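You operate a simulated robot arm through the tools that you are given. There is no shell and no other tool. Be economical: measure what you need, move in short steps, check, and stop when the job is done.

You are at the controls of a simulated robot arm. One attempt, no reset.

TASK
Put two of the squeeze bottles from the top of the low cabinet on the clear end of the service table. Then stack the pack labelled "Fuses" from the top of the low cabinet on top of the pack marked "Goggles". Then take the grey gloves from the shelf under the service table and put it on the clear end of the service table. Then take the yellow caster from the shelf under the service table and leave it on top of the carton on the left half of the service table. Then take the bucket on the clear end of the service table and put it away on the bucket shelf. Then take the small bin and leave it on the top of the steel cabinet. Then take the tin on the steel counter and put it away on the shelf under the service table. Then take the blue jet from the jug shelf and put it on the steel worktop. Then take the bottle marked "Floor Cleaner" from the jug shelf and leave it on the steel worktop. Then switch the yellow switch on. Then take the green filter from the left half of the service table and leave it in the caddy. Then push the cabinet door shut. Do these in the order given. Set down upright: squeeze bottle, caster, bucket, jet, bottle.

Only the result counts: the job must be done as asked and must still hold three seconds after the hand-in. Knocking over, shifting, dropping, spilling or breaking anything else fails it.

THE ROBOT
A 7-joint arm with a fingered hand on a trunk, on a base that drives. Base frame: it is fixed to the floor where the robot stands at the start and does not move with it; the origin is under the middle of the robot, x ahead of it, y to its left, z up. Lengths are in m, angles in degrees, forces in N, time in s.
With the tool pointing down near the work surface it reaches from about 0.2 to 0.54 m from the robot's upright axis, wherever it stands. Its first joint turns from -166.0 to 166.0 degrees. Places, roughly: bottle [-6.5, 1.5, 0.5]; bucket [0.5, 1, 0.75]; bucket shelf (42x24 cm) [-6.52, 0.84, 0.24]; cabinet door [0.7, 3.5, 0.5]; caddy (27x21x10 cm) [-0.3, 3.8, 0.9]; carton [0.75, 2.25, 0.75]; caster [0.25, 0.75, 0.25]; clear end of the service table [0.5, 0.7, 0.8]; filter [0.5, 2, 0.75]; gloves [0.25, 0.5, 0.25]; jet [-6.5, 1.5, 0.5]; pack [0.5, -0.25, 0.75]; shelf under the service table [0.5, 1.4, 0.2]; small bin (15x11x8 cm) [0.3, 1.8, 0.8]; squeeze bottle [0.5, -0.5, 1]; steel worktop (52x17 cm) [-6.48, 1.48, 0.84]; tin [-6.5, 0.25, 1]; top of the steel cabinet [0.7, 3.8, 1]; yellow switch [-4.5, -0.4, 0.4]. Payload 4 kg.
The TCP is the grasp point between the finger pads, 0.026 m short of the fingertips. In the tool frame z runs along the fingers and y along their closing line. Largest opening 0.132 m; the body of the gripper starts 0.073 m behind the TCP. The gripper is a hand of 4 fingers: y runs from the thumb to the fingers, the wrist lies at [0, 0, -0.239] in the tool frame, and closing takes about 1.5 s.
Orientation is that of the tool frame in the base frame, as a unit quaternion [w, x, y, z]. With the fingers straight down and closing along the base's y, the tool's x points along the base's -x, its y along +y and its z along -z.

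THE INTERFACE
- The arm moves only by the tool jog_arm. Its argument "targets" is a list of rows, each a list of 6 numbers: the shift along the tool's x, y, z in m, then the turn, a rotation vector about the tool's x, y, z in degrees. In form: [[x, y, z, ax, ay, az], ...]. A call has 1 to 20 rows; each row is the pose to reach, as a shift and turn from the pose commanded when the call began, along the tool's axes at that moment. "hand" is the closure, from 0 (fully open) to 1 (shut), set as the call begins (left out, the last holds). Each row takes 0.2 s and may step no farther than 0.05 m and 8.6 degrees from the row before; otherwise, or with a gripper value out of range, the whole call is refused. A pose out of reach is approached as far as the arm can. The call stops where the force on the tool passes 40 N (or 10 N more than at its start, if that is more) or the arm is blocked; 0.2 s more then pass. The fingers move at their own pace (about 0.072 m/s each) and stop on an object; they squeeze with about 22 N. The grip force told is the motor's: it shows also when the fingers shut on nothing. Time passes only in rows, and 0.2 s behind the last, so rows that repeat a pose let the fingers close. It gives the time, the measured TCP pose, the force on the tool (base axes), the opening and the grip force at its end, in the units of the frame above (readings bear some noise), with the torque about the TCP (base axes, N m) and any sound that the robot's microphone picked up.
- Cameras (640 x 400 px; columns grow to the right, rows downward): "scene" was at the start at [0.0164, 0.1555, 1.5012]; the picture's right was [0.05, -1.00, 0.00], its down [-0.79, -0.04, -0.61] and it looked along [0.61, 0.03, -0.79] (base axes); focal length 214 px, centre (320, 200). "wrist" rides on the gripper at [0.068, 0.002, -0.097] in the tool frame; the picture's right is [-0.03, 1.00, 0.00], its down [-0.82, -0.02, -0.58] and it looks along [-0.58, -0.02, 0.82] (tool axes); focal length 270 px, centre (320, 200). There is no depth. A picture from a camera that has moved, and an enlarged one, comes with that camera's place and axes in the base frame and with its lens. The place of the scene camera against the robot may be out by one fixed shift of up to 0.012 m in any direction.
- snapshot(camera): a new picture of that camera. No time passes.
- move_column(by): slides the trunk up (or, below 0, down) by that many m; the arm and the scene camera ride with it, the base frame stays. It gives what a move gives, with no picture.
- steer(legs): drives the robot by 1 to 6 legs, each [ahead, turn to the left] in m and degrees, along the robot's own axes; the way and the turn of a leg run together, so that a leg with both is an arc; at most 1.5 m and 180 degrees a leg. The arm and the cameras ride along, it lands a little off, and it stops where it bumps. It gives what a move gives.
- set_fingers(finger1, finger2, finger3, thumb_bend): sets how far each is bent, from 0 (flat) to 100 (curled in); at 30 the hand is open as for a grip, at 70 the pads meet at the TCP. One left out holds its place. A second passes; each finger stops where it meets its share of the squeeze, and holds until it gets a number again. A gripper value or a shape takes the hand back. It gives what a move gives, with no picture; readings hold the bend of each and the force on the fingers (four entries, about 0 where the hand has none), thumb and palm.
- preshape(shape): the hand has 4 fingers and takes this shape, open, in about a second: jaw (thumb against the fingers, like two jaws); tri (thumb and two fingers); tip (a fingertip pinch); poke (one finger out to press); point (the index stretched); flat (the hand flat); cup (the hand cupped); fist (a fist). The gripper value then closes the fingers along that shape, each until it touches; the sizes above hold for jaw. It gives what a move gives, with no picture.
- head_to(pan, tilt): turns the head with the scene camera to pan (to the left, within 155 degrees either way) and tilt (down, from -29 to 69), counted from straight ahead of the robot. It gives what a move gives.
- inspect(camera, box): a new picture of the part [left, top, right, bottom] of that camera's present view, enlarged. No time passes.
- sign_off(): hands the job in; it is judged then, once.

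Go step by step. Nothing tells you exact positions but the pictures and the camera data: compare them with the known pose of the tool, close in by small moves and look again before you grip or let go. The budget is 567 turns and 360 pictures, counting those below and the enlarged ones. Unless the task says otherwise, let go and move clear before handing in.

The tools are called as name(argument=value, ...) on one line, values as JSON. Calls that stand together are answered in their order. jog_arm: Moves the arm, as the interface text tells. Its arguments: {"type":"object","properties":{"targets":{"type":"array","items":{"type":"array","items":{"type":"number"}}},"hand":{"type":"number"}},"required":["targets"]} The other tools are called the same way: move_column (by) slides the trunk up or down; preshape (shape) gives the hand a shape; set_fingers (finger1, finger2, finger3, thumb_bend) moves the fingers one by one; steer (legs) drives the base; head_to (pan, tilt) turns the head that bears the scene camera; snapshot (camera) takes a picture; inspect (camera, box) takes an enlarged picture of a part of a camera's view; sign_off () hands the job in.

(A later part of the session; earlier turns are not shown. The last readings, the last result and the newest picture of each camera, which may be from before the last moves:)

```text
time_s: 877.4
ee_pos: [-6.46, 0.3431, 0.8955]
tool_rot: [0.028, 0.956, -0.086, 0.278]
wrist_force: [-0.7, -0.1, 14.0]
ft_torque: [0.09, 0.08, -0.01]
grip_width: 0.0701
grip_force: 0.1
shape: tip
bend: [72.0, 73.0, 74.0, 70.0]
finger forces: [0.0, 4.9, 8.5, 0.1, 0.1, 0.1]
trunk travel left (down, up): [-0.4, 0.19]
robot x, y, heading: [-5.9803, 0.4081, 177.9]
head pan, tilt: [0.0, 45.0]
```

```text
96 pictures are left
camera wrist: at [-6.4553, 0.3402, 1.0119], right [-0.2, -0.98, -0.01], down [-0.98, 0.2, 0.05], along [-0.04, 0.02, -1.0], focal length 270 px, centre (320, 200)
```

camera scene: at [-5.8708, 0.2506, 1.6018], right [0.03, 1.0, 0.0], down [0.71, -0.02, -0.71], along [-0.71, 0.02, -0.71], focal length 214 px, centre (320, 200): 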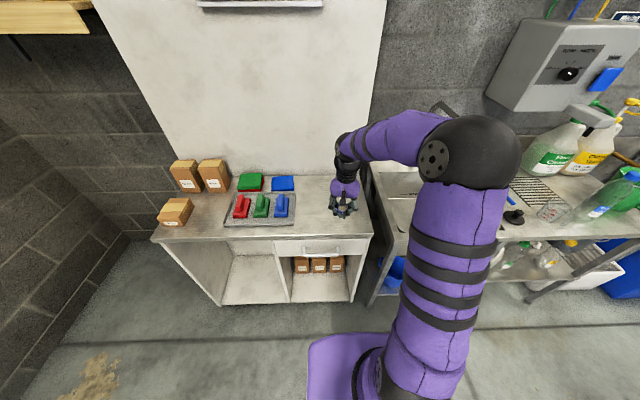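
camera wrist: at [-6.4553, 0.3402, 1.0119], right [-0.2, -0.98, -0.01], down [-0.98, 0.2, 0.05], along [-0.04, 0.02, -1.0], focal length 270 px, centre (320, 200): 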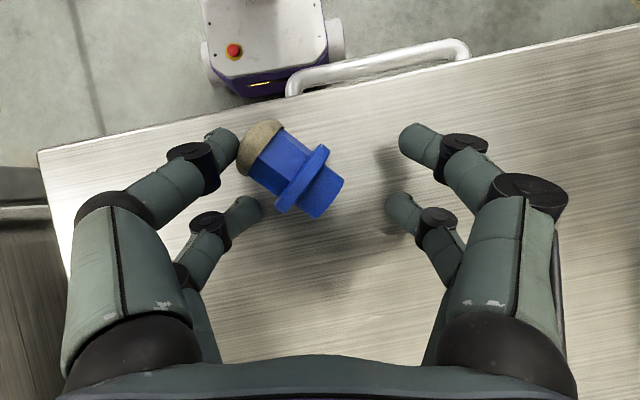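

It toppled as the digits opened (lying again, tip toward me and left). I'll redo the cage grasp aligned with its axis, and this time release by opening only the near digits and sliding the far ones out. First raise, level, and yaw -55°.

move_column(by=0.12)

jog_arm(targets=[[0, 0, 0, 0, -8.3, 0], [0, 0, 0, 0, -16.6, 0], [0, 0, 0, 0, -25, 0], [0, 0, 0, 0, -33, 0]])

jog_arm(targets=[[0.003, 0, 0, 0, 0, -8], [0.006, 0, 0, 0, 0, -16], [0.009, 0, 0, 0, 0, -24], [0.012, 0, 0, 0, 0, -32], [0.015, -0.003, 0, 0, 0, -40], [0.018, -0.005, 0, 0, 0, -48], [0.018, -0.008, 0, 0, 0, -55]])

move_column(by=-0.06)

snapshot(camera="wrist")

```text
time_s: 878.9
ee_pos: [-6.4606, 0.3433, 1.0139]
tool_rot: [0.027, 0.956, -0.087, 0.28]
wrist_force: [-0.6, 0.0, -0.9]
ft_torque: [-0.01, -0.04, -0.02]
grip_width: 0.0724
grip_force: 0.0
shape: tip
bend: [72.0, 72.0, 72.0, 70.0]
finger forces: [0.0, 0.1, 0.0, 0.1, 0.0, 0.0]
trunk travel left (down, up): [-0.52, 0.07]
robot x, y, heading: [-5.9791, 0.4098, 177.9]
head pan, tilt: [0.0, 45.0]
```

```text
time_s: 879.9
ee_pos: [-6.4589, 0.3413, 1.0148]
tool_rot: [0.001, 0.996, -0.091, -0.005]
wrist_force: [-0.6, 0.4, -0.1]
ft_torque: [-0.02, 0.01, -0.02]
grip_width: 0.0719
grip_force: 0.1
shape: tip
bend: [72.0, 72.0, 72.0, 70.0]
finger forces: [0.0, 0.0, 0.0, 0.0, 0.1, 0.0]
trunk travel left (down, up): [-0.52, 0.07]
robot x, y, heading: [-5.982, 0.4063, 178.0]
head pan, tilt: [0.0, 45.0]
```

```text
time_s: 881.5
ee_pos: [-6.4422, 0.3472, 1.0131]
tool_rot: [0.0, 0.925, 0.381, -0.004]
wrist_force: [0.4, 0.7, 0.2]
ft_torque: [-0.01, 0.01, 0.01]
grip_width: 0.0722
grip_force: 0.0
shape: tip
bend: [72.0, 72.0, 72.0, 70.0]
finger forces: [0.1, 0.1, 0.1, 0.0, 0.0, 0.0]
trunk travel left (down, up): [-0.52, 0.07]
robot x, y, heading: [-5.9832, 0.4101, 178.1]
head pan, tilt: [0.0, 45.0]
```

```text
time_s: 882.5
ee_pos: [-6.4405, 0.3455, 0.9537]
tool_rot: [0.0, 0.925, 0.38, -0.004]
wrist_force: [0.2, -0.3, -0.2]
ft_torque: [-0.01, 0.03, 0.0]
grip_width: 0.072
grip_force: 0.1
shape: tip
bend: [72.0, 72.0, 72.0, 70.0]
finger forces: [0.0, 0.0, 0.0, 0.0, 0.1, 0.1]
trunk travel left (down, up): [-0.46, 0.13]
robot x, y, heading: [-5.9818, 0.4098, 178.0]
head pan, tilt: [0.0, 45.0]
```

```text
95 pictures are left
camera wrist: at [-6.3916, 0.3937, 1.0485], right [0.68, -0.73, 0.0], down [-0.59, -0.56, 0.58], along [-0.43, -0.4, -0.81], focal length 270 px, centre (320, 200)
```

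wrist: 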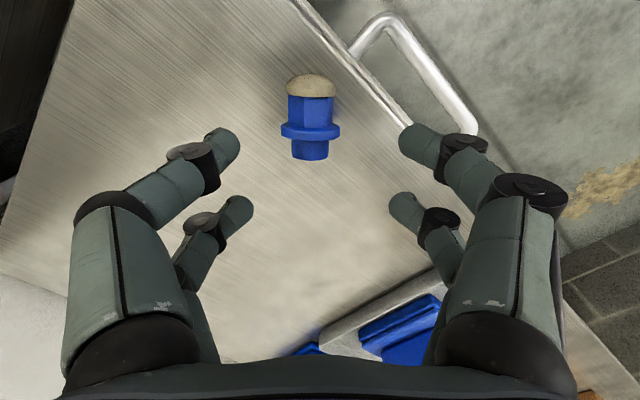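

jog_arm(targets=[[0.0077, -0.0078, 0.02, 0, 0, 0], [0.0077, -0.0078, 0.045, 0, 0, 0], [0.0077, -0.0078, 0.058, 0, 0, 0], [0.0077, -0.0078, 0.062, 0, 0, 0]])

jog_arm(targets=[[0, 0, 0, 0, 0, 0], [0, 0, 0, 0, 0, 0], [0, 0, 0, 0, 0, 0], [0, 0, 0, 0, 0, 0], [0, 0, 0, 0, 0, 0]], hand=1)

snapshot(camera="wrist")

```text
time_s: 883.5
ee_pos: [-6.4421, 0.359, 0.8927]
tool_rot: [0.001, 0.926, 0.378, -0.005]
wrist_force: [0.2, 0.2, 0.4]
ft_torque: [0.04, -0.02, 0.0]
grip_width: 0.0723
grip_force: 0.0
shape: tip
bend: [72.0, 72.0, 72.0, 70.0]
finger forces: [0.1, 0.0, 0.0, 0.0, 0.1, 0.1]
trunk travel left (down, up): [-0.46, 0.13]
robot x, y, heading: [-5.9836, 0.4094, 177.9]
head pan, tilt: [0.0, 45.0]
```

```text
time_s: 884.7
ee_pos: [-6.4414, 0.3593, 0.8913]
tool_rot: [0.0, 0.925, 0.38, -0.004]
wrist_force: [0.0, -0.6, -0.9]
ft_torque: [-0.06, 0.01, 0.0]
grip_width: 0.0166
grip_force: 21.7
shape: tip
bend: [73.0, 74.0, 74.0, 70.0]
finger forces: [20.1, 0.0, 0.0, 0.0, 20.7, 0.0]
trunk travel left (down, up): [-0.46, 0.13]
robot x, y, heading: [-5.9797, 0.4084, 178.0]
head pan, tilt: [0.0, 45.0]
```

```text
94 pictures are left
camera wrist: at [-6.3919, 0.4064, 0.9864], right [0.68, -0.73, 0.0], down [-0.59, -0.56, 0.58], along [-0.43, -0.4, -0.81], focal length 270 px, centre (320, 200)
```

wrist: 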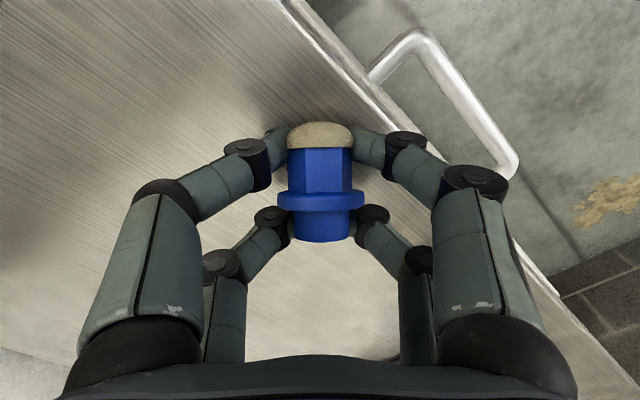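

This time the near digits really grip the jet (at its tip). To stand it up I need its tip pointing away from me, so I'll turn it here by 45°, lay it down, and re-approach from the other side.

jog_arm(targets=[[0, 0, -0.02, 0, 0, 0], [0, 0, -0.03, 0, 0, -7.5], [0, 0, -0.03, 0, 0, -15], [0, 0, -0.03, 0, 0, -22.5], [0, 0, -0.03, 0, 0, -30], [0, 0, -0.03, 0, 0, -37.5], [0, 0, -0.03, 0, 0, -45]])

snapshot(camera="wrist")

```text
time_s: 886.3
ee_pos: [-6.4413, 0.3578, 0.922]
tool_rot: [-0.001, 0.709, 0.705, -0.004]
wrist_force: [-0.2, 0.1, -0.3]
ft_torque: [0.03, -0.02, 0.0]
grip_width: 0.0165
grip_force: 22.1
shape: tip
bend: [73.0, 74.0, 74.0, 70.0]
finger forces: [20.1, 0.0, 0.0, 0.0, 20.7, 0.0]
trunk travel left (down, up): [-0.46, 0.13]
robot x, y, heading: [-5.9818, 0.4082, 177.8]
head pan, tilt: [0.0, 45.0]
```

```text
93 pictures are left
camera wrist: at [-6.4398, 0.427, 1.0168], right [1.0, -0.03, -0.01], down [-0.02, -0.81, 0.58], along [-0.02, -0.58, -0.81], focal length 270 px, centre (320, 200)
```

wrist: 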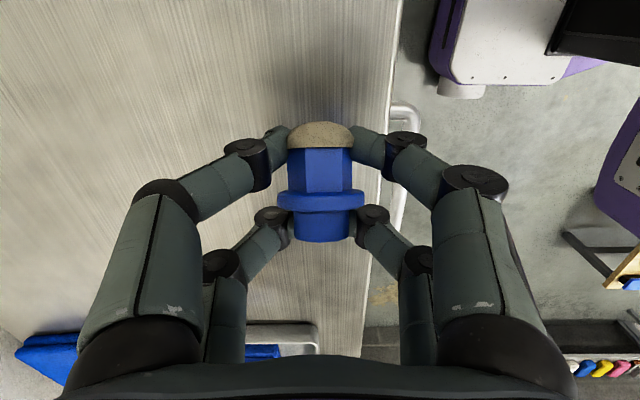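

Try turning it another 45° so I can re-grasp from here.

jog_arm(targets=[[0, 0, 0, 0, 0, -7.5], [0, 0, 0, 0, 0, -15], [0, 0, 0, 0, 0, -22.5], [0, 0, 0, 0, 0, -30], [0, 0, 0, 0, 0, -37.5], [0, 0, 0, 0, 0, -45]])

```text
time_s: 887.7
ee_pos: [-6.4411, 0.3574, 0.9208]
tool_rot: [-0.003, 0.386, 0.922, -0.004]
wrist_force: [-0.1, -0.6, -0.7]
ft_torque: [0.02, 0.01, 0.0]
grip_width: 0.0163
grip_force: 22.3
shape: tip
bend: [73.0, 74.0, 74.0, 70.0]
finger forces: [20.1, 0.0, 0.1, 0.0, 20.7, 0.0]
trunk travel left (down, up): [-0.46, 0.13]
robot x, y, heading: [-5.9827, 0.4079, 177.9]
head pan, tilt: [0.0, 45.0]
```

jog_arm(targets=[[0, 0, 0, 0, 0, -7.5], [0, 0, 0, 0, 0, -15], [0, 0, 0, 0, 0, -22.5], [0, 0, 0, 0, 0, -30], [0, 0, 0, 0, 0, -37.5], [0, 0, 0, 0, 0, -42]])

```text
time_s: 889.1
ee_pos: [-6.3743, 0.3141, 0.9218]
tool_rot: [-0.005, 0.033, 0.999, -0.001]
wrist_force: [0.3, 0.0, -0.8]
ft_torque: [0.01, -0.01, 0.0]
grip_width: 0.0164
grip_force: 21.9
shape: tip
bend: [73.0, 74.0, 74.0, 70.0]
finger forces: [20.2, 0.0, 0.0, 0.0, 20.7, 0.1]
out of reach, approached as far as the arm can: row 4, 5, 6
trunk travel left (down, up): [-0.46, 0.13]
robot x, y, heading: [-5.9843, 0.408, 177.8]
head pan, tilt: [0.0, 45.0]
```

The jet now points away. Bring it back over the counter (easing the yaw a little).

jog_arm(targets=[[0.02, 0, 0, 0, 0, 5], [0.045, 0.01, 0, 0, 0, 10], [0.07, 0.015, 0, 0, 0, 15], [0.09, 0.02, 0, 0, 0, 20]])

snapshot(camera="wrist")

```text
time_s: 890.1
ee_pos: [-6.4617, 0.3393, 0.922]
tool_rot: [-0.004, 0.204, 0.979, -0.003]
wrist_force: [0.2, 0.4, 0.2]
ft_torque: [0.0, -0.01, -0.04]
grip_width: 0.0164
grip_force: 21.9
shape: tip
bend: [73.0, 74.0, 74.0, 70.0]
finger forces: [20.2, 0.0, 0.0, 0.1, 20.7, 0.1]
trunk travel left (down, up): [-0.46, 0.13]
robot x, y, heading: [-5.9834, 0.4081, 177.8]
head pan, tilt: [0.0, 45.0]
```

```text
92 pictures are left
camera wrist: at [-6.5243, 0.3676, 1.0177], right [0.42, 0.91, -0.01], down [0.74, -0.34, 0.57], along [0.52, -0.25, -0.82], focal length 270 px, centre (320, 200)
```

wrist: 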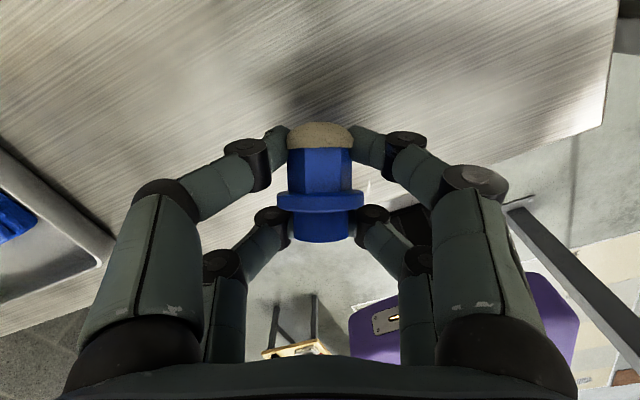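

jog_arm(targets=[[0.02, 0, 0, 0, 0, 0], [0.02, 0, 0.015, 0, 0, 0], [0.02, 0, 0.026, 0, 0, 0], [0.02, 0, 0.029, 0, 0, 0]])

jog_arm(targets=[[0, 0, 0, 0, 0, 0], [0, 0, 0, 0, 0, 0], [0, 0, 0, 0, 0, 0]], hand=0.45)

jog_arm(targets=[[0, 0, -0.045, 0, 0, 0], [0, 0, -0.09, 0, 0, 0]])

snapshot(camera="wrist")

```text
time_s: 891.1
ee_pos: [-6.4703, 0.3438, 0.9126]
tool_rot: [-0.003, 0.207, 0.978, -0.001]
wrist_force: [-0.2, -0.5, -0.6]
ft_torque: [0.0, -0.04, 0.02]
grip_width: 0.0165
grip_force: 22.3
shape: tip
bend: [73.0, 74.0, 74.0, 70.0]
finger forces: [20.1, 0.0, 0.1, 0.0, 20.6, 0.0]
out of reach, approached as far as the arm can: row 1, 2, 3, 4
trunk travel left (down, up): [-0.46, 0.13]
robot x, y, heading: [-5.9852, 0.4049, 178.0]
head pan, tilt: [0.0, 45.0]
```

```text
time_s: 891.9
ee_pos: [-6.4704, 0.344, 0.9132]
tool_rot: [-0.003, 0.207, 0.978, -0.002]
wrist_force: [-0.5, 0.1, -0.3]
ft_torque: [0.02, 0.01, 0.0]
grip_width: 0.0718
grip_force: 0.2
shape: tip
bend: [72.0, 72.0, 72.0, 70.0]
finger forces: [0.0, 0.1, 0.1, 0.0, 0.0, 0.1]
trunk travel left (down, up): [-0.46, 0.13]
robot x, y, heading: [-5.9822, 0.4097, 178.1]
head pan, tilt: [0.0, 45.0]
```

```text
time_s: 892.5
ee_pos: [-6.4649, 0.337, 1.004]
tool_rot: [-0.004, 0.206, 0.979, -0.002]
wrist_force: [-0.8, 0.2, -0.3]
ft_torque: [0.0, 0.01, 0.0]
grip_width: 0.0722
grip_force: 0.0
shape: tip
bend: [72.0, 72.0, 72.0, 70.0]
finger forces: [0.0, 0.0, 0.0, 0.0, 0.1, 0.0]
out of reach, approached as far as the arm can: row 1, 2
trunk travel left (down, up): [-0.46, 0.13]
robot x, y, heading: [-5.9871, 0.4096, 178.0]
head pan, tilt: [0.0, 45.0]
```

```text
91 pictures are left
camera wrist: at [-6.5256, 0.3674, 1.0998], right [0.42, 0.91, -0.01], down [0.74, -0.35, 0.57], along [0.52, -0.25, -0.82], focal length 270 px, centre (320, 200)
```

wrist: 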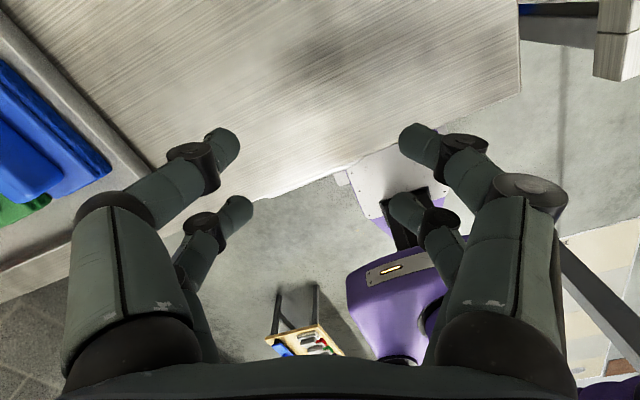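

The jet is gone from view—probably off the front edge. Find it.

head_to(pan=0, tilt=68)

snapshot(camera="scene")

```text
time_s: 893.4
ee_pos: [-6.4637, 0.3371, 1.0038]
tool_rot: [-0.004, 0.204, 0.979, -0.002]
wrist_force: [0.4, -0.1, -0.2]
ft_torque: [0.0, 0.01, 0.0]
grip_width: 0.072
grip_force: 0.1
shape: tip
bend: [72.0, 72.0, 72.0, 70.0]
finger forces: [0.0, 0.0, 0.1, 0.0, 0.0, 0.1]
trunk travel left (down, up): [-0.46, 0.13]
robot x, y, heading: [-5.9846, 0.4086, 178.2]
head pan, tilt: [0.0, 68.0]
```

```text
90 pictures are left
camera scene: at [-5.9846, 0.2547, 1.4673], right [0.04, 1.0, 0.0], down [0.93, -0.03, -0.38], along [-0.37, 0.01, -0.93], focal length 214 px, centre (320, 200)
```

scene: 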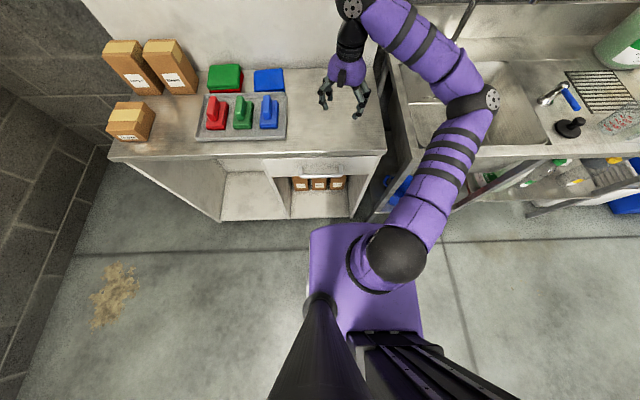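

inspect(camera="scene", box=[280, 60, 400, 240])

```text
2.22 times, centred on (340, 150) of scene
camera zoom: at [-5.9846, 0.2547, 1.4673], right [0.04, 1.0, 0.0], down [0.93, -0.03, -0.38], along [-0.37, 0.01, -0.93], focal length 477 px, centre (276, 311)
```

zoom: 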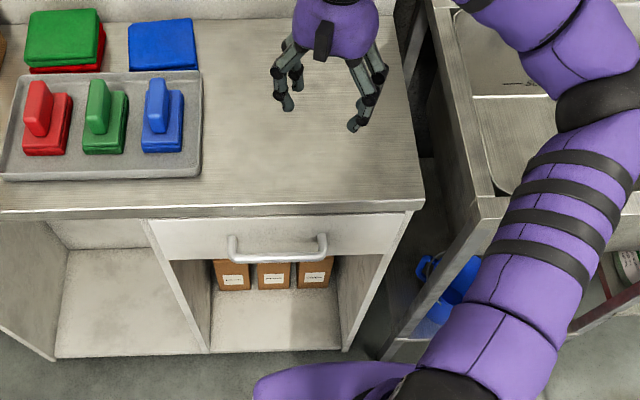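

steer(legs=[[-0.45, 0]])

head_to(pan=0, tilt=50)

snapshot(camera="scene")

```text
time_s: 896.1
ee_pos: [-6.0122, 0.3189, 1.0034]
tool_rot: [-0.004, 0.201, 0.98, -0.002]
wrist_force: [0.0, 0.2, 0.5]
ft_torque: [-0.01, 0.0, 0.01]
grip_width: 0.0722
grip_force: 0.1
shape: tip
bend: [72.0, 72.0, 72.0, 70.0]
finger forces: [0.0, 0.0, 0.0, 0.0, 0.1, 0.0]
trunk travel left (down, up): [-0.46, 0.13]
robot x, y, heading: [-5.5335, 0.3957, 178.6]
head pan, tilt: [0.0, 68.0]
```

```text
time_s: 896.9
ee_pos: [-6.0129, 0.3202, 1.004]
tool_rot: [-0.004, 0.2, 0.98, -0.002]
wrist_force: [0.2, -0.6, -0.2]
ft_torque: [-0.02, 0.0, -0.03]
grip_width: 0.072
grip_force: 0.0
shape: tip
bend: [72.0, 72.0, 72.0, 70.0]
finger forces: [0.0, 0.0, 0.1, 0.0, 0.0, 0.0]
trunk travel left (down, up): [-0.46, 0.13]
robot x, y, heading: [-5.5334, 0.3948, 178.6]
head pan, tilt: [0.0, 50.0]
```

```text
88 pictures are left
camera scene: at [-5.5526, 0.2409, 1.4884], right [0.03, 1.0, 0.0], down [0.77, -0.02, -0.64], along [-0.64, 0.02, -0.77], focal length 214 px, centre (320, 200)
```

scene: 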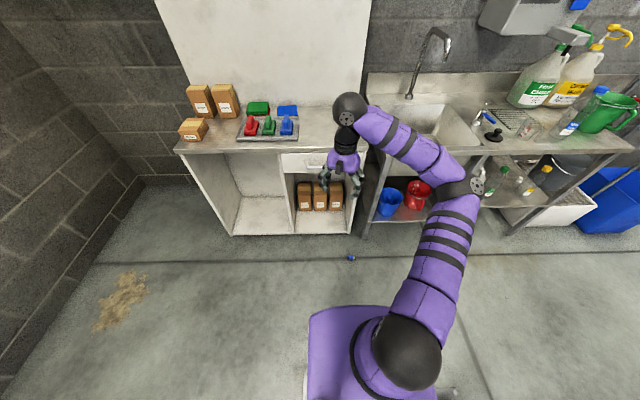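

It's on the floor at about (-6.22,0.48). Check its orientation.

inspect(camera="scene", box=[330, 245, 370, 272])

```text
14.81 times, centred on (350, 258) of scene
camera zoom: at [-5.5526, 0.2409, 1.4884], right [0.03, 1.0, 0.0], down [0.77, -0.02, -0.64], along [-0.64, 0.02, -0.77], focal length 3177 px, centre (-124, -667)
```

zoom: 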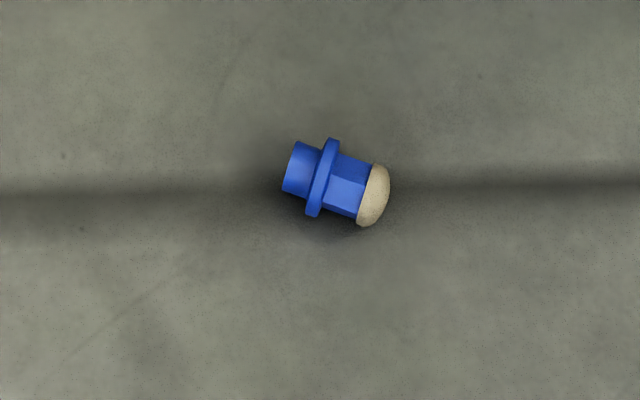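

On the floor there are no edges, so I'll do the re-orientation here: grasp at the tip as before, spin it, set it fully down, re-grasp. Bring the hand over it with matching yaw.

steer(legs=[[0.21, 0]])

jog_arm(targets=[[0.005, 0.012, 0, 0, 0, 7.7], [0.01, 0.024, 0, 0, 0, 15.4], [0.016, 0.037, 0, 0, 0, 23.1], [0.021, 0.049, 0, 0, 0, 30.8], [0.026, 0.061, 0, 0, 0, 38.5], [0.031, 0.073, 0, 0, 0, 46.2], [0.037, 0.086, 0, 0, 0, 53.9], [0.042, 0.098, 0, 0, 0, 61.6], [0.047, 0.11, 0, 0, 0, 69.3], [0.052, 0.122, 0, 0, 0, 77], [0.058, 0.135, 0, 0, 0, 84.7], [0.063, 0.147, 0, 0, 0, 92]])

move_column(by=-0.4)

move_column(by=-0.055)

jog_arm(targets=[[0, 0, 0.045, 0, 0, 0], [0, 0, 0.09, 0, 0, 0], [0, 0, 0.135, 0, 0, 0], [0, 0, 0.18, 0, 0, 0], [0, 0, 0.225, 0, 0, 0], [0, 0, 0.27, 0, 0, 0], [0, 0, 0.315, 0, 0, 0], [0, 0, 0.36, 0, 0, 0], [0, 0, 0.4, 0, 0, 0]])

snapshot(camera="wrist")

```text
time_s: 898.6
ee_pos: [-6.2246, 0.3248, 1.0033]
tool_rot: [-0.004, 0.2, 0.98, -0.002]
wrist_force: [0.2, -0.4, -0.3]
ft_torque: [0.0, 0.02, 0.01]
grip_width: 0.0722
grip_force: 0.1
shape: tip
bend: [72.0, 72.0, 72.0, 70.0]
finger forces: [0.0, 0.1, 0.0, 0.0, 0.0, 0.0]
trunk travel left (down, up): [-0.46, 0.13]
robot x, y, heading: [-5.7492, 0.4001, 178.6]
head pan, tilt: [0.0, 50.0]
```

```text
time_s: 901.2
ee_pos: [-6.2274, 0.4849, 1.005]
tool_rot: [-0.001, 0.844, 0.537, -0.004]
wrist_force: [-0.3, -0.1, -0.5]
ft_torque: [0.01, -0.01, 0.04]
grip_width: 0.0719
grip_force: 0.1
shape: tip
bend: [72.0, 72.0, 72.0, 70.0]
finger forces: [0.0, 0.1, 0.1, 0.0, 0.0, 0.0]
trunk travel left (down, up): [-0.46, 0.13]
robot x, y, heading: [-5.7458, 0.397, 178.6]
head pan, tilt: [0.0, 50.0]
```

```text
time_s: 905.0
ee_pos: [-6.228, 0.4829, 0.6053]
tool_rot: [-0.001, 0.843, 0.538, -0.003]
wrist_force: [-0.3, -0.1, 0.2]
ft_torque: [-0.04, -0.01, 0.02]
grip_width: 0.0722
grip_force: 0.3
shape: tip
bend: [72.0, 72.0, 72.0, 70.0]
finger forces: [0.1, 0.0, 0.0, 0.0, 0.0, 0.1]
trunk travel left (down, up): [-0.06, 0.53]
robot x, y, heading: [-5.7452, 0.3978, 178.6]
head pan, tilt: [0.0, 50.0]
```

```text
time_s: 906.0
ee_pos: [-6.2273, 0.4842, 0.5496]
tool_rot: [-0.001, 0.844, 0.537, -0.004]
wrist_force: [-0.5, 0.4, 0.2]
ft_torque: [-0.03, -0.02, 0.03]
grip_width: 0.0721
grip_force: 0.0
shape: tip
bend: [72.0, 72.0, 72.0, 70.0]
finger forces: [0.0, 0.0, 0.0, 0.0, 0.1, 0.0]
trunk travel left (down, up): [-0.005, 0.585]
robot x, y, heading: [-5.7454, 0.3986, 178.7]
head pan, tilt: [0.0, 50.0]
```

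```text
time_s: 908.0
ee_pos: [-6.2282, 0.4803, 0.1492]
tool_rot: [-0.002, 0.843, 0.537, -0.004]
wrist_force: [0.0, 0.8, -0.8]
ft_torque: [0.0, -0.02, 0.03]
grip_width: 0.0721
grip_force: 0.1
shape: tip
bend: [72.0, 72.0, 72.0, 70.0]
finger forces: [0.0, 0.0, 0.0, 0.1, 0.1, 0.0]
trunk travel left (down, up): [-0.005, 0.585]
robot x, y, heading: [-5.7505, 0.3965, 178.7]
head pan, tilt: [0.0, 50.0]
```

```text
86 pictures are left
camera wrist: at [-6.1972, 0.5418, 0.2443], right [0.9, -0.44, -0.01], down [-0.36, -0.73, 0.58], along [-0.26, -0.52, -0.81], focal length 270 px, centre (320, 200)
```

wrist: 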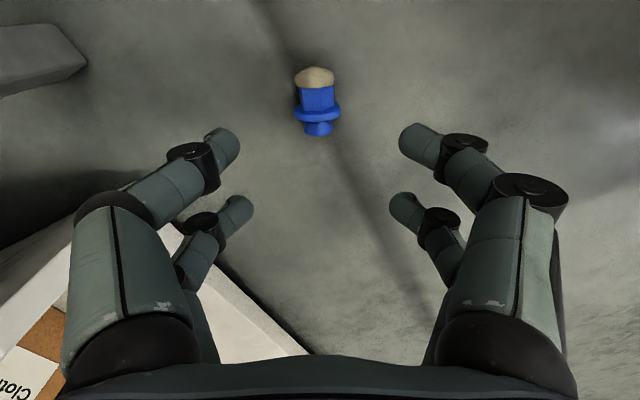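

jog_arm(targets=[[0.0048, -0.002, 0.045, 0, 0, 0], [0.0048, -0.002, 0.09, 0, 0, 0], [0.0048, -0.002, 0.115, 0, 0, 0], [0.0048, -0.002, 0.121, 0, 0, 0]])

jog_arm(targets=[[0, 0, 0, 0, 0, 0], [0, 0, 0, 0, 0, 0], [0, 0, 0, 0, 0, 0], [0, 0, 0, 0, 0, 0], [0, 0, 0, 0, 0, 0]], hand=1)

snapshot(camera="wrist")

```text
time_s: 909.0
ee_pos: [-6.2303, 0.4871, 0.0287]
tool_rot: [-0.001, 0.843, 0.538, -0.003]
wrist_force: [-0.6, -0.2, -1.1]
ft_torque: [0.0, -0.01, -0.01]
grip_width: 0.0723
grip_force: 0.1
shape: tip
bend: [72.0, 72.0, 72.0, 70.0]
finger forces: [0.1, 0.1, 0.0, 0.0, 0.0, 0.0]
trunk travel left (down, up): [-0.005, 0.585]
robot x, y, heading: [-5.7442, 0.3994, 178.4]
head pan, tilt: [0.0, 50.0]
```

```text
time_s: 910.1
ee_pos: [-6.2292, 0.4888, 0.0289]
tool_rot: [-0.002, 0.844, 0.536, -0.004]
wrist_force: [0.1, 0.2, -0.8]
ft_torque: [-0.05, 0.0, 0.02]
grip_width: 0.0045
grip_force: 21.4
shape: tip
bend: [73.0, 73.0, 72.0, 72.0]
finger forces: [0.9, 0.0, 0.0, 0.0, 0.7, 0.0]
trunk travel left (down, up): [-0.005, 0.585]
robot x, y, heading: [-5.7448, 0.4024, 178.4]
head pan, tilt: [0.0, 50.0]
```

```text
85 pictures are left
camera wrist: at [-6.2, 0.5499, 0.124], right [0.9, -0.44, -0.01], down [-0.36, -0.73, 0.58], along [-0.26, -0.52, -0.81], focal length 270 px, centre (320, 200)
```

wrist: 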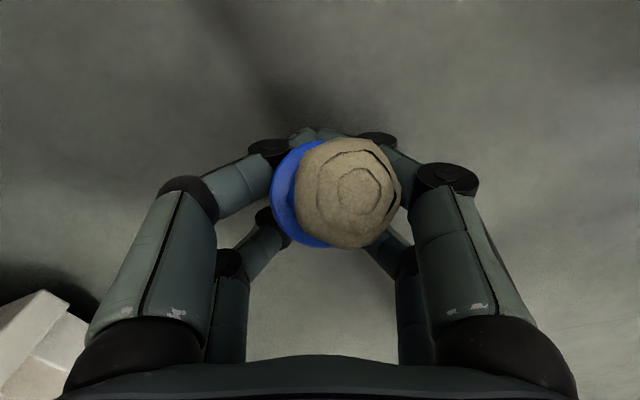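

It popped into the upright cage again. I can use that: carry it caged, spin the hand ~105° so it leans away from me, then release it on the floor so it lies tip-away.

jog_arm(targets=[[0, 0, -0.02, 0, 0, 0], [0, 0, -0.04, 0, 0, -7.5], [0, 0, -0.04, 0, 0, -15], [0, 0, -0.04, 0, 0, -22.5], [0, 0, -0.04, 0, 0, -30], [0, 0, -0.04, 0, 0, -37.5], [0, 0, -0.04, 0, 0, -45], [0, 0, -0.04, 0, 0, -52.5], [0, 0, -0.04, 0, 0, -60], [0, 0, -0.04, 0, 0, -67.5], [0, 0, -0.04, 0, 0, -75], [0, 0, -0.04, 0, 0, -82.5], [0, 0, -0.04, 0, 0, -90], [0, 0, -0.04, 0, 0, -97.5]])

snapshot(camera="wrist")

```text
time_s: 913.1
ee_pos: [-6.2307, 0.4875, 0.0706]
tool_rot: [-0.004, 0.151, 0.989, -0.002]
wrist_force: [0.6, 0.4, -1.3]
ft_torque: [0.04, -0.02, -0.03]
grip_width: 0.0041
grip_force: 21.8
shape: tip
bend: [73.0, 73.0, 72.0, 72.0]
finger forces: [0.9, 0.0, 0.1, 0.1, 0.8, 0.1]
out of reach, approached as far as the arm can: row 12
trunk travel left (down, up): [-0.005, 0.585]
robot x, y, heading: [-5.7444, 0.399, 178.8]
head pan, tilt: [0.0, 50.0]
```

```text
84 pictures are left
camera wrist: at [-6.2954, 0.5103, 0.1666], right [0.32, 0.95, -0.01], down [0.78, -0.26, 0.57], along [0.54, -0.19, -0.82], focal length 270 px, centre (320, 200)
```

wrist: 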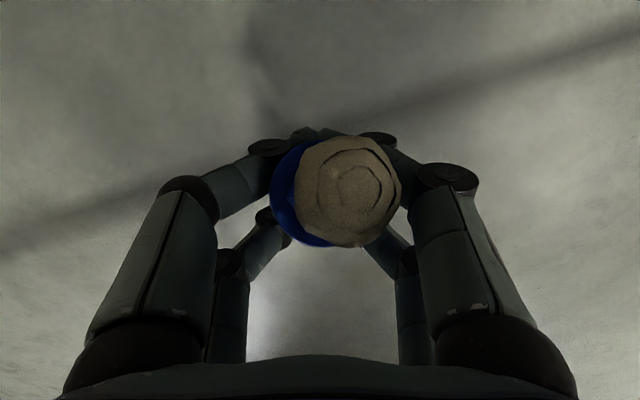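

jog_arm(targets=[[0, 0, 0.02, 0, 0, 0], [0, 0, 0.038, 0, 0, 0]])

jog_arm(targets=[[0, 0, 0, 0, 0, 0], [0, 0, 0, 0, 0, 0], [0, 0, 0, 0, 0, 0]], hand=0.4)

jog_arm(targets=[[0, 0, -0.04, 0, 0, 0], [0, 0, -0.08, 0, 0, 0], [0, 0, -0.11, 0, 0, 0]])

snapshot(camera="wrist")

```text
time_s: 913.8
ee_pos: [-6.231, 0.4883, 0.0327]
tool_rot: [-0.004, 0.152, 0.988, -0.001]
wrist_force: [-0.2, 0.1, -0.5]
ft_torque: [-0.03, 0.04, 0.0]
grip_width: 0.0043
grip_force: 22.4
shape: tip
bend: [73.0, 73.0, 72.0, 72.0]
finger forces: [0.9, 0.0, 0.1, 0.1, 0.7, 0.0]
trunk travel left (down, up): [-0.005, 0.585]
robot x, y, heading: [-5.7479, 0.403, 178.6]
head pan, tilt: [0.0, 50.0]
```

```text
time_s: 914.5
ee_pos: [-6.2327, 0.4892, 0.0324]
tool_rot: [-0.004, 0.152, 0.988, -0.002]
wrist_force: [-0.3, -0.4, 0.3]
ft_torque: [-0.02, 0.03, 0.01]
grip_width: 0.0786
grip_force: 0.1
shape: tip
bend: [71.0, 71.0, 71.0, 70.0]
finger forces: [0.0, 0.1, 0.0, 0.1, 0.0, 0.0]
trunk travel left (down, up): [-0.005, 0.585]
robot x, y, heading: [-5.7454, 0.3995, 178.3]
head pan, tilt: [0.0, 50.0]
```

```text
time_s: 915.4
ee_pos: [-6.2326, 0.4862, 0.1399]
tool_rot: [-0.004, 0.152, 0.988, -0.003]
wrist_force: [0.2, 0.2, -0.2]
ft_torque: [0.02, 0.0, 0.01]
grip_width: 0.0788
grip_force: 0.0
shape: tip
bend: [71.0, 71.0, 71.0, 70.0]
finger forces: [0.0, 0.1, 0.1, 0.0, 0.1, 0.0]
trunk travel left (down, up): [-0.005, 0.585]
robot x, y, heading: [-5.7489, 0.3988, 178.6]
head pan, tilt: [0.0, 50.0]
```

```text
83 pictures are left
camera wrist: at [-6.2978, 0.5082, 0.2369], right [0.32, 0.95, -0.01], down [0.78, -0.26, 0.57], along [0.54, -0.19, -0.82], focal length 270 px, centre (320, 200)
```

wrist: 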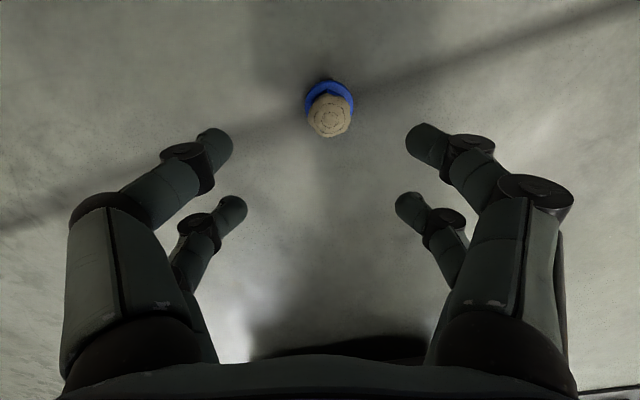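

Wonderful—the jet is now standing upright on the floor. I'll pinch it from above at its hex body with one digit pair.

jog_arm(targets=[[-0.0138, 0.0046, 0, 0, 0, 0], [-0.0138, 0.0046, 0.03, 0, 0, 0], [-0.0138, 0.0046, 0.055, 0, 0, 0]])

snapshot(camera="wrist")

```text
time_s: 916.1
ee_pos: [-6.2161, 0.4877, 0.0848]
tool_rot: [-0.004, 0.151, 0.988, -0.002]
wrist_force: [-0.1, -0.3, -0.3]
ft_torque: [0.01, -0.02, 0.03]
grip_width: 0.0787
grip_force: 0.0
shape: tip
bend: [71.0, 71.0, 71.0, 70.0]
finger forces: [0.1, 0.0, 0.1, 0.0, 0.1, 0.1]
trunk travel left (down, up): [-0.005, 0.585]
robot x, y, heading: [-5.7416, 0.4026, 178.6]
head pan, tilt: [0.0, 50.0]
```

```text
82 pictures are left
camera wrist: at [-6.2808, 0.5103, 0.1809], right [0.32, 0.95, -0.01], down [0.78, -0.26, 0.57], along [0.54, -0.19, -0.82], focal length 270 px, centre (320, 200)
```

wrist: 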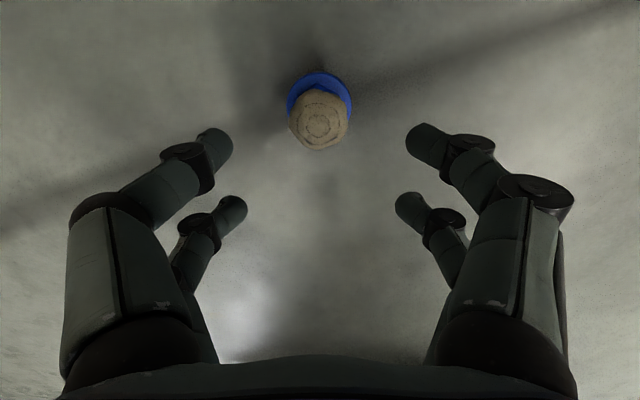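

jog_arm(targets=[[0.004, 0.0005, 0.02, 0, 0, 0], [0.004, 0.0005, 0.038, 0, 0, 0]])

jog_arm(targets=[[0, 0, 0, 0, 0, 0], [0, 0, 0, 0, 0, 0], [0, 0, 0, 0, 0, 0], [0, 0, 0, 0, 0, 0], [0, 0, 0, 0, 0, 0]], hand=1)

snapshot(camera="wrist")

```text
time_s: 916.8
ee_pos: [-6.2218, 0.4873, 0.0467]
tool_rot: [-0.005, 0.153, 0.988, -0.002]
wrist_force: [-0.9, 0.5, -0.4]
ft_torque: [0.0, -0.01, -0.01]
grip_width: 0.0787
grip_force: 0.1
shape: tip
bend: [71.0, 71.0, 71.0, 70.0]
finger forces: [0.0, 0.0, 0.0, 0.0, 0.0, 0.0]
trunk travel left (down, up): [-0.005, 0.585]
robot x, y, heading: [-5.747, 0.3981, 178.7]
head pan, tilt: [0.0, 50.0]
```

```text
time_s: 918.0
ee_pos: [-6.2219, 0.4888, 0.0476]
tool_rot: [-0.004, 0.153, 0.988, -0.003]
wrist_force: [-0.3, 0.0, 0.8]
ft_torque: [0.02, 0.01, 0.02]
grip_width: 0.0105
grip_force: 21.9
shape: tip
bend: [73.0, 61.0, 61.0, 70.0]
finger forces: [18.6, 0.0, 0.1, 0.0, 17.7, 0.1]
trunk travel left (down, up): [-0.005, 0.585]
robot x, y, heading: [-5.7476, 0.4013, 178.6]
head pan, tilt: [0.0, 50.0]
```

```text
81 pictures are left
camera wrist: at [-6.2859, 0.5108, 0.1427], right [0.32, 0.95, -0.01], down [0.78, -0.26, 0.57], along [0.54, -0.19, -0.82], focal length 270 px, centre (320, 200)
```

wrist: 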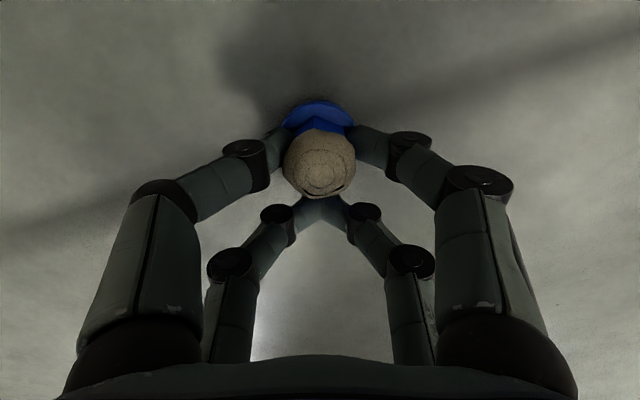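

Firmly held, upright. Since the worktop is cramped until the bottle is back, I'll release the jet right here (standing), restore "Window Cleaner", then return for it.

jog_arm(targets=[[0, 0, 0, 0, 0, 0], [0, 0, 0, 0, 0, 0], [0, 0, 0, 0, 0, 0]], hand=0.4)

jog_arm(targets=[[0, 0, -0.04, 0, 0, 0], [0, 0, -0.08, 0, 0, 0], [0, 0, -0.1, 0, 0, 0]])

snapshot(camera="wrist")

```text
time_s: 918.8
ee_pos: [-6.2209, 0.4878, 0.0473]
tool_rot: [-0.004, 0.152, 0.988, -0.002]
wrist_force: [-0.6, 0.0, 0.6]
ft_torque: [0.02, -0.03, -0.01]
grip_width: 0.0787
grip_force: 0.1
shape: tip
bend: [71.0, 71.0, 71.0, 70.0]
finger forces: [0.1, 0.0, 0.0, 0.0, 0.1, 0.1]
trunk travel left (down, up): [-0.005, 0.585]
robot x, y, heading: [-5.7465, 0.4007, 178.5]
head pan, tilt: [0.0, 50.0]
```

```text
time_s: 919.5
ee_pos: [-6.2193, 0.4884, 0.1499]
tool_rot: [-0.004, 0.152, 0.988, -0.002]
wrist_force: [0.7, 0.0, -0.9]
ft_torque: [0.02, 0.01, -0.02]
grip_width: 0.0788
grip_force: 0.1
shape: tip
bend: [71.0, 71.0, 71.0, 70.0]
finger forces: [0.0, 0.0, 0.1, 0.0, 0.0, 0.0]
trunk travel left (down, up): [-0.005, 0.585]
robot x, y, heading: [-5.7458, 0.3995, 178.7]
head pan, tilt: [0.0, 50.0]
```

```text
80 pictures are left
camera wrist: at [-6.2834, 0.5107, 0.2467], right [0.32, 0.95, -0.01], down [0.78, -0.26, 0.57], along [0.54, -0.19, -0.82], focal length 270 px, centre (320, 200)
```

wrist: 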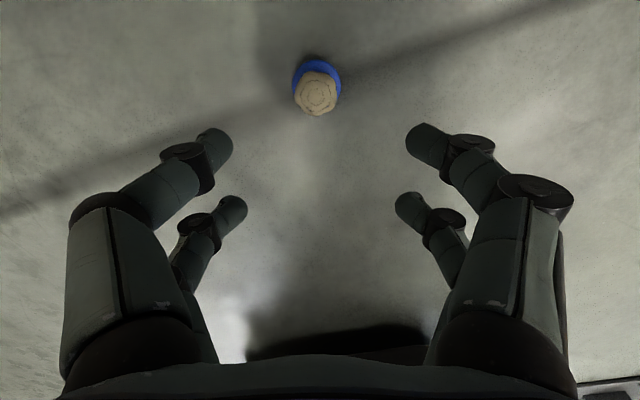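

It stands. Now raise the arm, bring the hand back to natural yaw, and go to restore "Window Cleaner".

jog_arm(targets=[[0, 0, -0.045, 0, 0, 0], [0, 0, -0.09, 0, 0, 0], [0, 0, -0.135, 0, 0, 0], [0, 0, -0.18, 0, 0, 0], [0, 0, -0.225, 0, 0, 0], [0, 0, -0.27, 0, 0, 0], [0, 0, -0.315, 0, 0, 0]])

jog_arm(targets=[[0, 0, 0, 0, 0, 8.2], [0, 0, 0, 0, 0, 16.4], [0, 0, 0, 0, 0, 24.6], [0, 0, 0, 0, 0, 32.8], [0, 0, 0, 0, 0, 41], [0, 0, 0, 0, 0, 49.2], [0, 0, 0, 0, 0, 57.4], [0, 0, 0, 0, 0, 65.6], [0, 0, 0, 0, 0, 73.8], [0, 0, 0, 0, 0, 82], [0, 0, 0, 0, 0, 90.2], [0, 0, 0, 0, 0, 98.4], [0, 0, 0, 0, 0, 106.6], [0, 0, 0, 0, 0, 114.8], [0, 0, 0, 0, 0, 123], [0, 0, 0, 0, 0, 131.2], [0, 0, 0, 0, 0, 139.4], [0, 0, 0, 0, 0, 147.6], [0, 0, 0, 0, 0, 155.8], [0, 0, 0, 0, 0, 162]])

preshape(shape="jaw")

move_column(by=0.4)

steer(legs=[[0, -88.5], [1.06, 0], [0, 90]])

```text
time_s: 921.1
ee_pos: [-6.2176, 0.4917, 0.4653]
tool_rot: [-0.004, 0.152, 0.988, -0.002]
wrist_force: [0.1, -0.3, -0.1]
ft_torque: [-0.06, -0.01, -0.02]
grip_width: 0.0785
grip_force: 0.1
shape: tip
bend: [71.0, 71.0, 71.0, 70.0]
finger forces: [0.0, 0.0, 0.0, 0.1, 0.0, 0.0]
trunk travel left (down, up): [-0.005, 0.585]
robot x, y, heading: [-5.7475, 0.3967, 178.6]
head pan, tilt: [0.0, 50.0]
```

```text
time_s: 925.4
ee_pos: [-6.2166, 0.4906, 0.4641]
tool_rot: [0.002, 1.0, 0.002, -0.003]
wrist_force: [0.0, -0.1, 0.0]
ft_torque: [-0.01, 0.01, -0.03]
grip_width: 0.0787
grip_force: 0.0
shape: tip
bend: [71.0, 71.0, 71.0, 70.0]
finger forces: [0.1, 0.0, 0.0, 0.0, 0.1, 0.0]
trunk travel left (down, up): [-0.005, 0.585]
robot x, y, heading: [-5.7449, 0.4021, 178.6]
head pan, tilt: [0.0, 50.0]
```

```text
time_s: 926.2
ee_pos: [-6.2166, 0.4896, 0.4639]
tool_rot: [0.001, 1.0, 0.005, -0.004]
wrist_force: [-0.3, -0.1, -0.6]
ft_torque: [-0.02, 0.02, 0.0]
grip_width: 0.1318
grip_force: 0.0
shape: jaw
bend: [30.0, 30.0, 30.0, 30.0]
finger forces: [0.1, 0.0, 0.0, 0.0, 0.0, 0.1]
trunk travel left (down, up): [-0.005, 0.585]
robot x, y, heading: [-5.746, 0.3986, 178.8]
head pan, tilt: [0.0, 50.0]
```

```text
time_s: 930.1
ee_pos: [-6.2164, 0.4893, 0.8638]
tool_rot: [0.001, 1.0, 0.005, -0.004]
wrist_force: [0.3, 0.9, 0.5]
ft_torque: [0.0, 0.0, 0.0]
grip_width: 0.1318
grip_force: 0.0
shape: jaw
bend: [30.0, 30.0, 30.0, 30.0]
finger forces: [0.1, 0.0, 0.0, 0.1, 0.1, 0.0]
trunk travel left (down, up): [-0.405, 0.185]
robot x, y, heading: [-5.7501, 0.4024, 178.7]
head pan, tilt: [0.0, 50.0]
```

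```text
time_s: 943.9
ee_pos: [-6.2547, 1.5454, 0.8633]
tool_rot: [0.0, 1.0, 0.02, -0.005]
wrist_force: [-0.2, -0.2, -0.6]
ft_torque: [0.01, 0.02, 0.0]
grip_width: 0.132
grip_force: 0.0
shape: jaw
bend: [30.0, 30.0, 30.0, 30.0]
finger forces: [0.1, 0.0, 0.0, 0.1, 0.0, 0.1]
trunk travel left (down, up): [-0.405, 0.185]
robot x, y, heading: [-5.7833, 1.4749, -179.7]
head pan, tilt: [0.0, 50.0]
```

steer(legs=[[-0.23, 0]])

jog_arm(targets=[[-0.018, 0.01, -0.0125, 0, -7.75, 0], [-0.036, 0.021, -0.025, 0, -15.5, 0], [-0.055, 0.031, -0.0375, 0, -23.3, 0], [-0.073, 0.042, -0.05, 0, -31, 0], [-0.091, 0.052, -0.063, 0, -38.8, 0], [-0.11, 0.063, -0.075, 0, -46.5, 0], [-0.128, 0.073, -0.088, 0, -54.3, 0]], hand=0.3)

snapshot(camera="wrist")

```text
time_s: 945.6
ee_pos: [-6.0269, 1.5504, 0.8624]
tool_rot: [0.001, 1.0, 0.016, -0.005]
wrist_force: [0.0, 0.5, -0.8]
ft_torque: [-0.05, -0.03, 0.0]
grip_width: 0.1321
grip_force: 0.2
shape: jaw
bend: [30.0, 30.0, 30.0, 30.0]
finger forces: [0.0, 0.0, 0.0, 0.1, 0.0, 0.0]
trunk travel left (down, up): [-0.405, 0.185]
robot x, y, heading: [-5.5549, 1.4677, -180.0]
head pan, tilt: [0.0, 50.0]
```

```text
time_s: 947.2
ee_pos: [-6.1542, 1.4743, 0.9538]
tool_rot: [0.009, 0.888, 0.015, -0.46]
wrist_force: [-0.1, 0.5, 0.5]
ft_torque: [-0.02, -0.01, 0.04]
grip_width: 0.0925
grip_force: 0.0
shape: jaw
bend: [67.0, 67.0, 67.0, 58.0]
finger forces: [0.0, 0.0, 0.1, 0.0, 0.1, 0.0]
trunk travel left (down, up): [-0.405, 0.185]
robot x, y, heading: [-5.5552, 1.4725, -180.2]
head pan, tilt: [0.0, 50.0]
```

```text
79 pictures are left
camera wrist: at [-6.0362, 1.4766, 0.9526], right [0.02, -1.0, 0.02], down [0.0, 0.02, 1.0], along [-1.0, -0.02, 0.0], focal length 270 px, centre (320, 200)
```

wrist: 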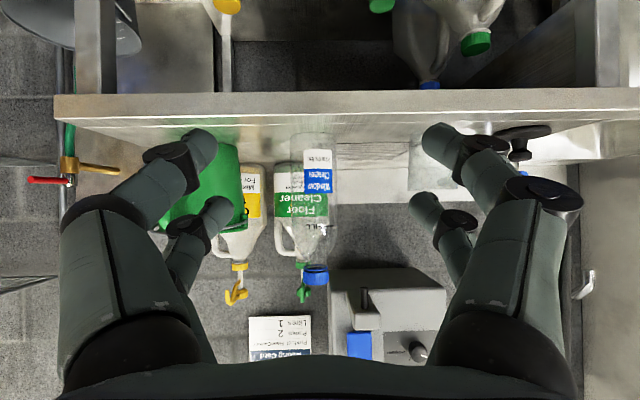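

steer(legs=[[0.295, 0]])

snapshot(camera="wrist")

```text
time_s: 949.2
ee_pos: [-6.4499, 1.4752, 0.954]
tool_rot: [0.008, 0.888, 0.014, -0.46]
wrist_force: [0.6, -0.1, 0.3]
ft_torque: [-0.01, 0.03, -0.01]
grip_width: 0.0929
grip_force: 0.0
shape: jaw
bend: [67.0, 67.0, 67.0, 58.0]
finger forces: [0.0, 0.0, 0.0, 0.0, 0.0, 0.0]
trunk travel left (down, up): [-0.405, 0.185]
robot x, y, heading: [-5.8436, 1.4722, 180.1]
head pan, tilt: [0.0, 50.0]
```

```text
78 pictures are left
camera wrist: at [-6.3312, 1.4771, 0.9529], right [0.02, -1.0, 0.02], down [0.0, 0.02, 1.0], along [-1.0, -0.02, 0.0], focal length 270 px, centre (320, 200)
```

wrist: 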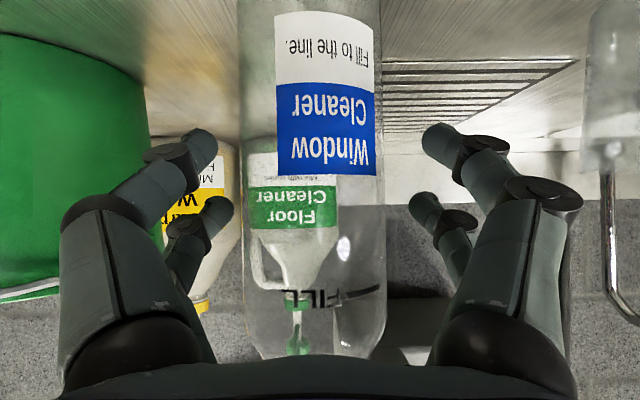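

jog_arm(targets=[[0, 0, 0, 0, 0, 0], [0, 0, 0, 0, 0, 0], [0, 0, 0, 0, 0, 0], [0, 0, 0, 0, 0, 0], [0, 0, 0, 0, 0, 0]], hand=1)

move_column(by=0.03)

steer(legs=[[-0.3, 0]])

move_column(by=-0.4)

move_column(by=-0.03)

```text
time_s: 950.4
ee_pos: [-6.45, 1.4749, 0.9547]
tool_rot: [0.008, 0.888, 0.013, -0.46]
wrist_force: [-0.4, 0.3, 2.1]
ft_torque: [0.07, -0.11, -0.02]
grip_width: 0.0568
grip_force: 21.9
shape: jaw
bend: [74.0, 72.0, 72.0, 70.0]
finger forces: [16.3, 20.4, 19.9, 0.1, 17.5, 0.0]
trunk travel left (down, up): [-0.405, 0.185]
robot x, y, heading: [-5.8486, 1.4752, 180.0]
head pan, tilt: [0.0, 50.0]
```

```text
time_s: 951.1
ee_pos: [-6.4485, 1.4747, 0.9859]
tool_rot: [0.009, 0.888, 0.014, -0.46]
wrist_force: [0.1, 0.1, -0.3]
ft_torque: [0.01, -0.04, 0.01]
grip_width: 0.0566
grip_force: 22.1
shape: jaw
bend: [74.0, 72.0, 73.0, 70.0]
finger forces: [16.6, 20.9, 20.4, 0.1, 16.4, 0.0]
trunk travel left (down, up): [-0.435, 0.155]
robot x, y, heading: [-5.8483, 1.4725, 179.9]
head pan, tilt: [0.0, 50.0]
```

```text
time_s: 953.2
ee_pos: [-6.1493, 1.4763, 0.9844]
tool_rot: [0.008, 0.887, 0.013, -0.461]
wrist_force: [-0.7, 0.7, -0.5]
ft_torque: [-0.02, -0.03, -0.02]
grip_width: 0.0565
grip_force: 22.1
shape: jaw
bend: [74.0, 72.0, 73.0, 70.0]
finger forces: [16.6, 20.9, 20.5, 0.1, 16.4, 0.0]
trunk travel left (down, up): [-0.435, 0.155]
robot x, y, heading: [-5.5499, 1.4695, 179.6]
head pan, tilt: [0.0, 50.0]
```

```text
time_s: 957.0
ee_pos: [-6.1489, 1.4761, 0.5836]
tool_rot: [0.008, 0.887, 0.012, -0.461]
wrist_force: [-0.3, 0.2, -1.7]
ft_torque: [0.03, -0.02, 0.03]
grip_width: 0.0568
grip_force: 22.0
shape: jaw
bend: [74.0, 72.0, 73.0, 70.0]
finger forces: [16.7, 20.9, 20.4, 0.0, 16.5, 0.0]
trunk travel left (down, up): [-0.035, 0.555]
robot x, y, heading: [-5.5491, 1.4716, 179.8]
head pan, tilt: [0.0, 50.0]
```

```text
time_s: 957.8
ee_pos: [-6.148, 1.476, 0.5541]
tool_rot: [0.007, 0.888, 0.012, -0.46]
wrist_force: [0.0, 0.7, -1.1]
ft_torque: [0.0, -0.05, 0.01]
grip_width: 0.0568
grip_force: 22.1
shape: jaw
bend: [74.0, 72.0, 73.0, 70.0]
finger forces: [16.6, 20.9, 20.4, 0.0, 16.5, 0.1]
trunk travel left (down, up): [-0.005, 0.585]
robot x, y, heading: [-5.5458, 1.468, 179.8]
head pan, tilt: [0.0, 50.0]
```

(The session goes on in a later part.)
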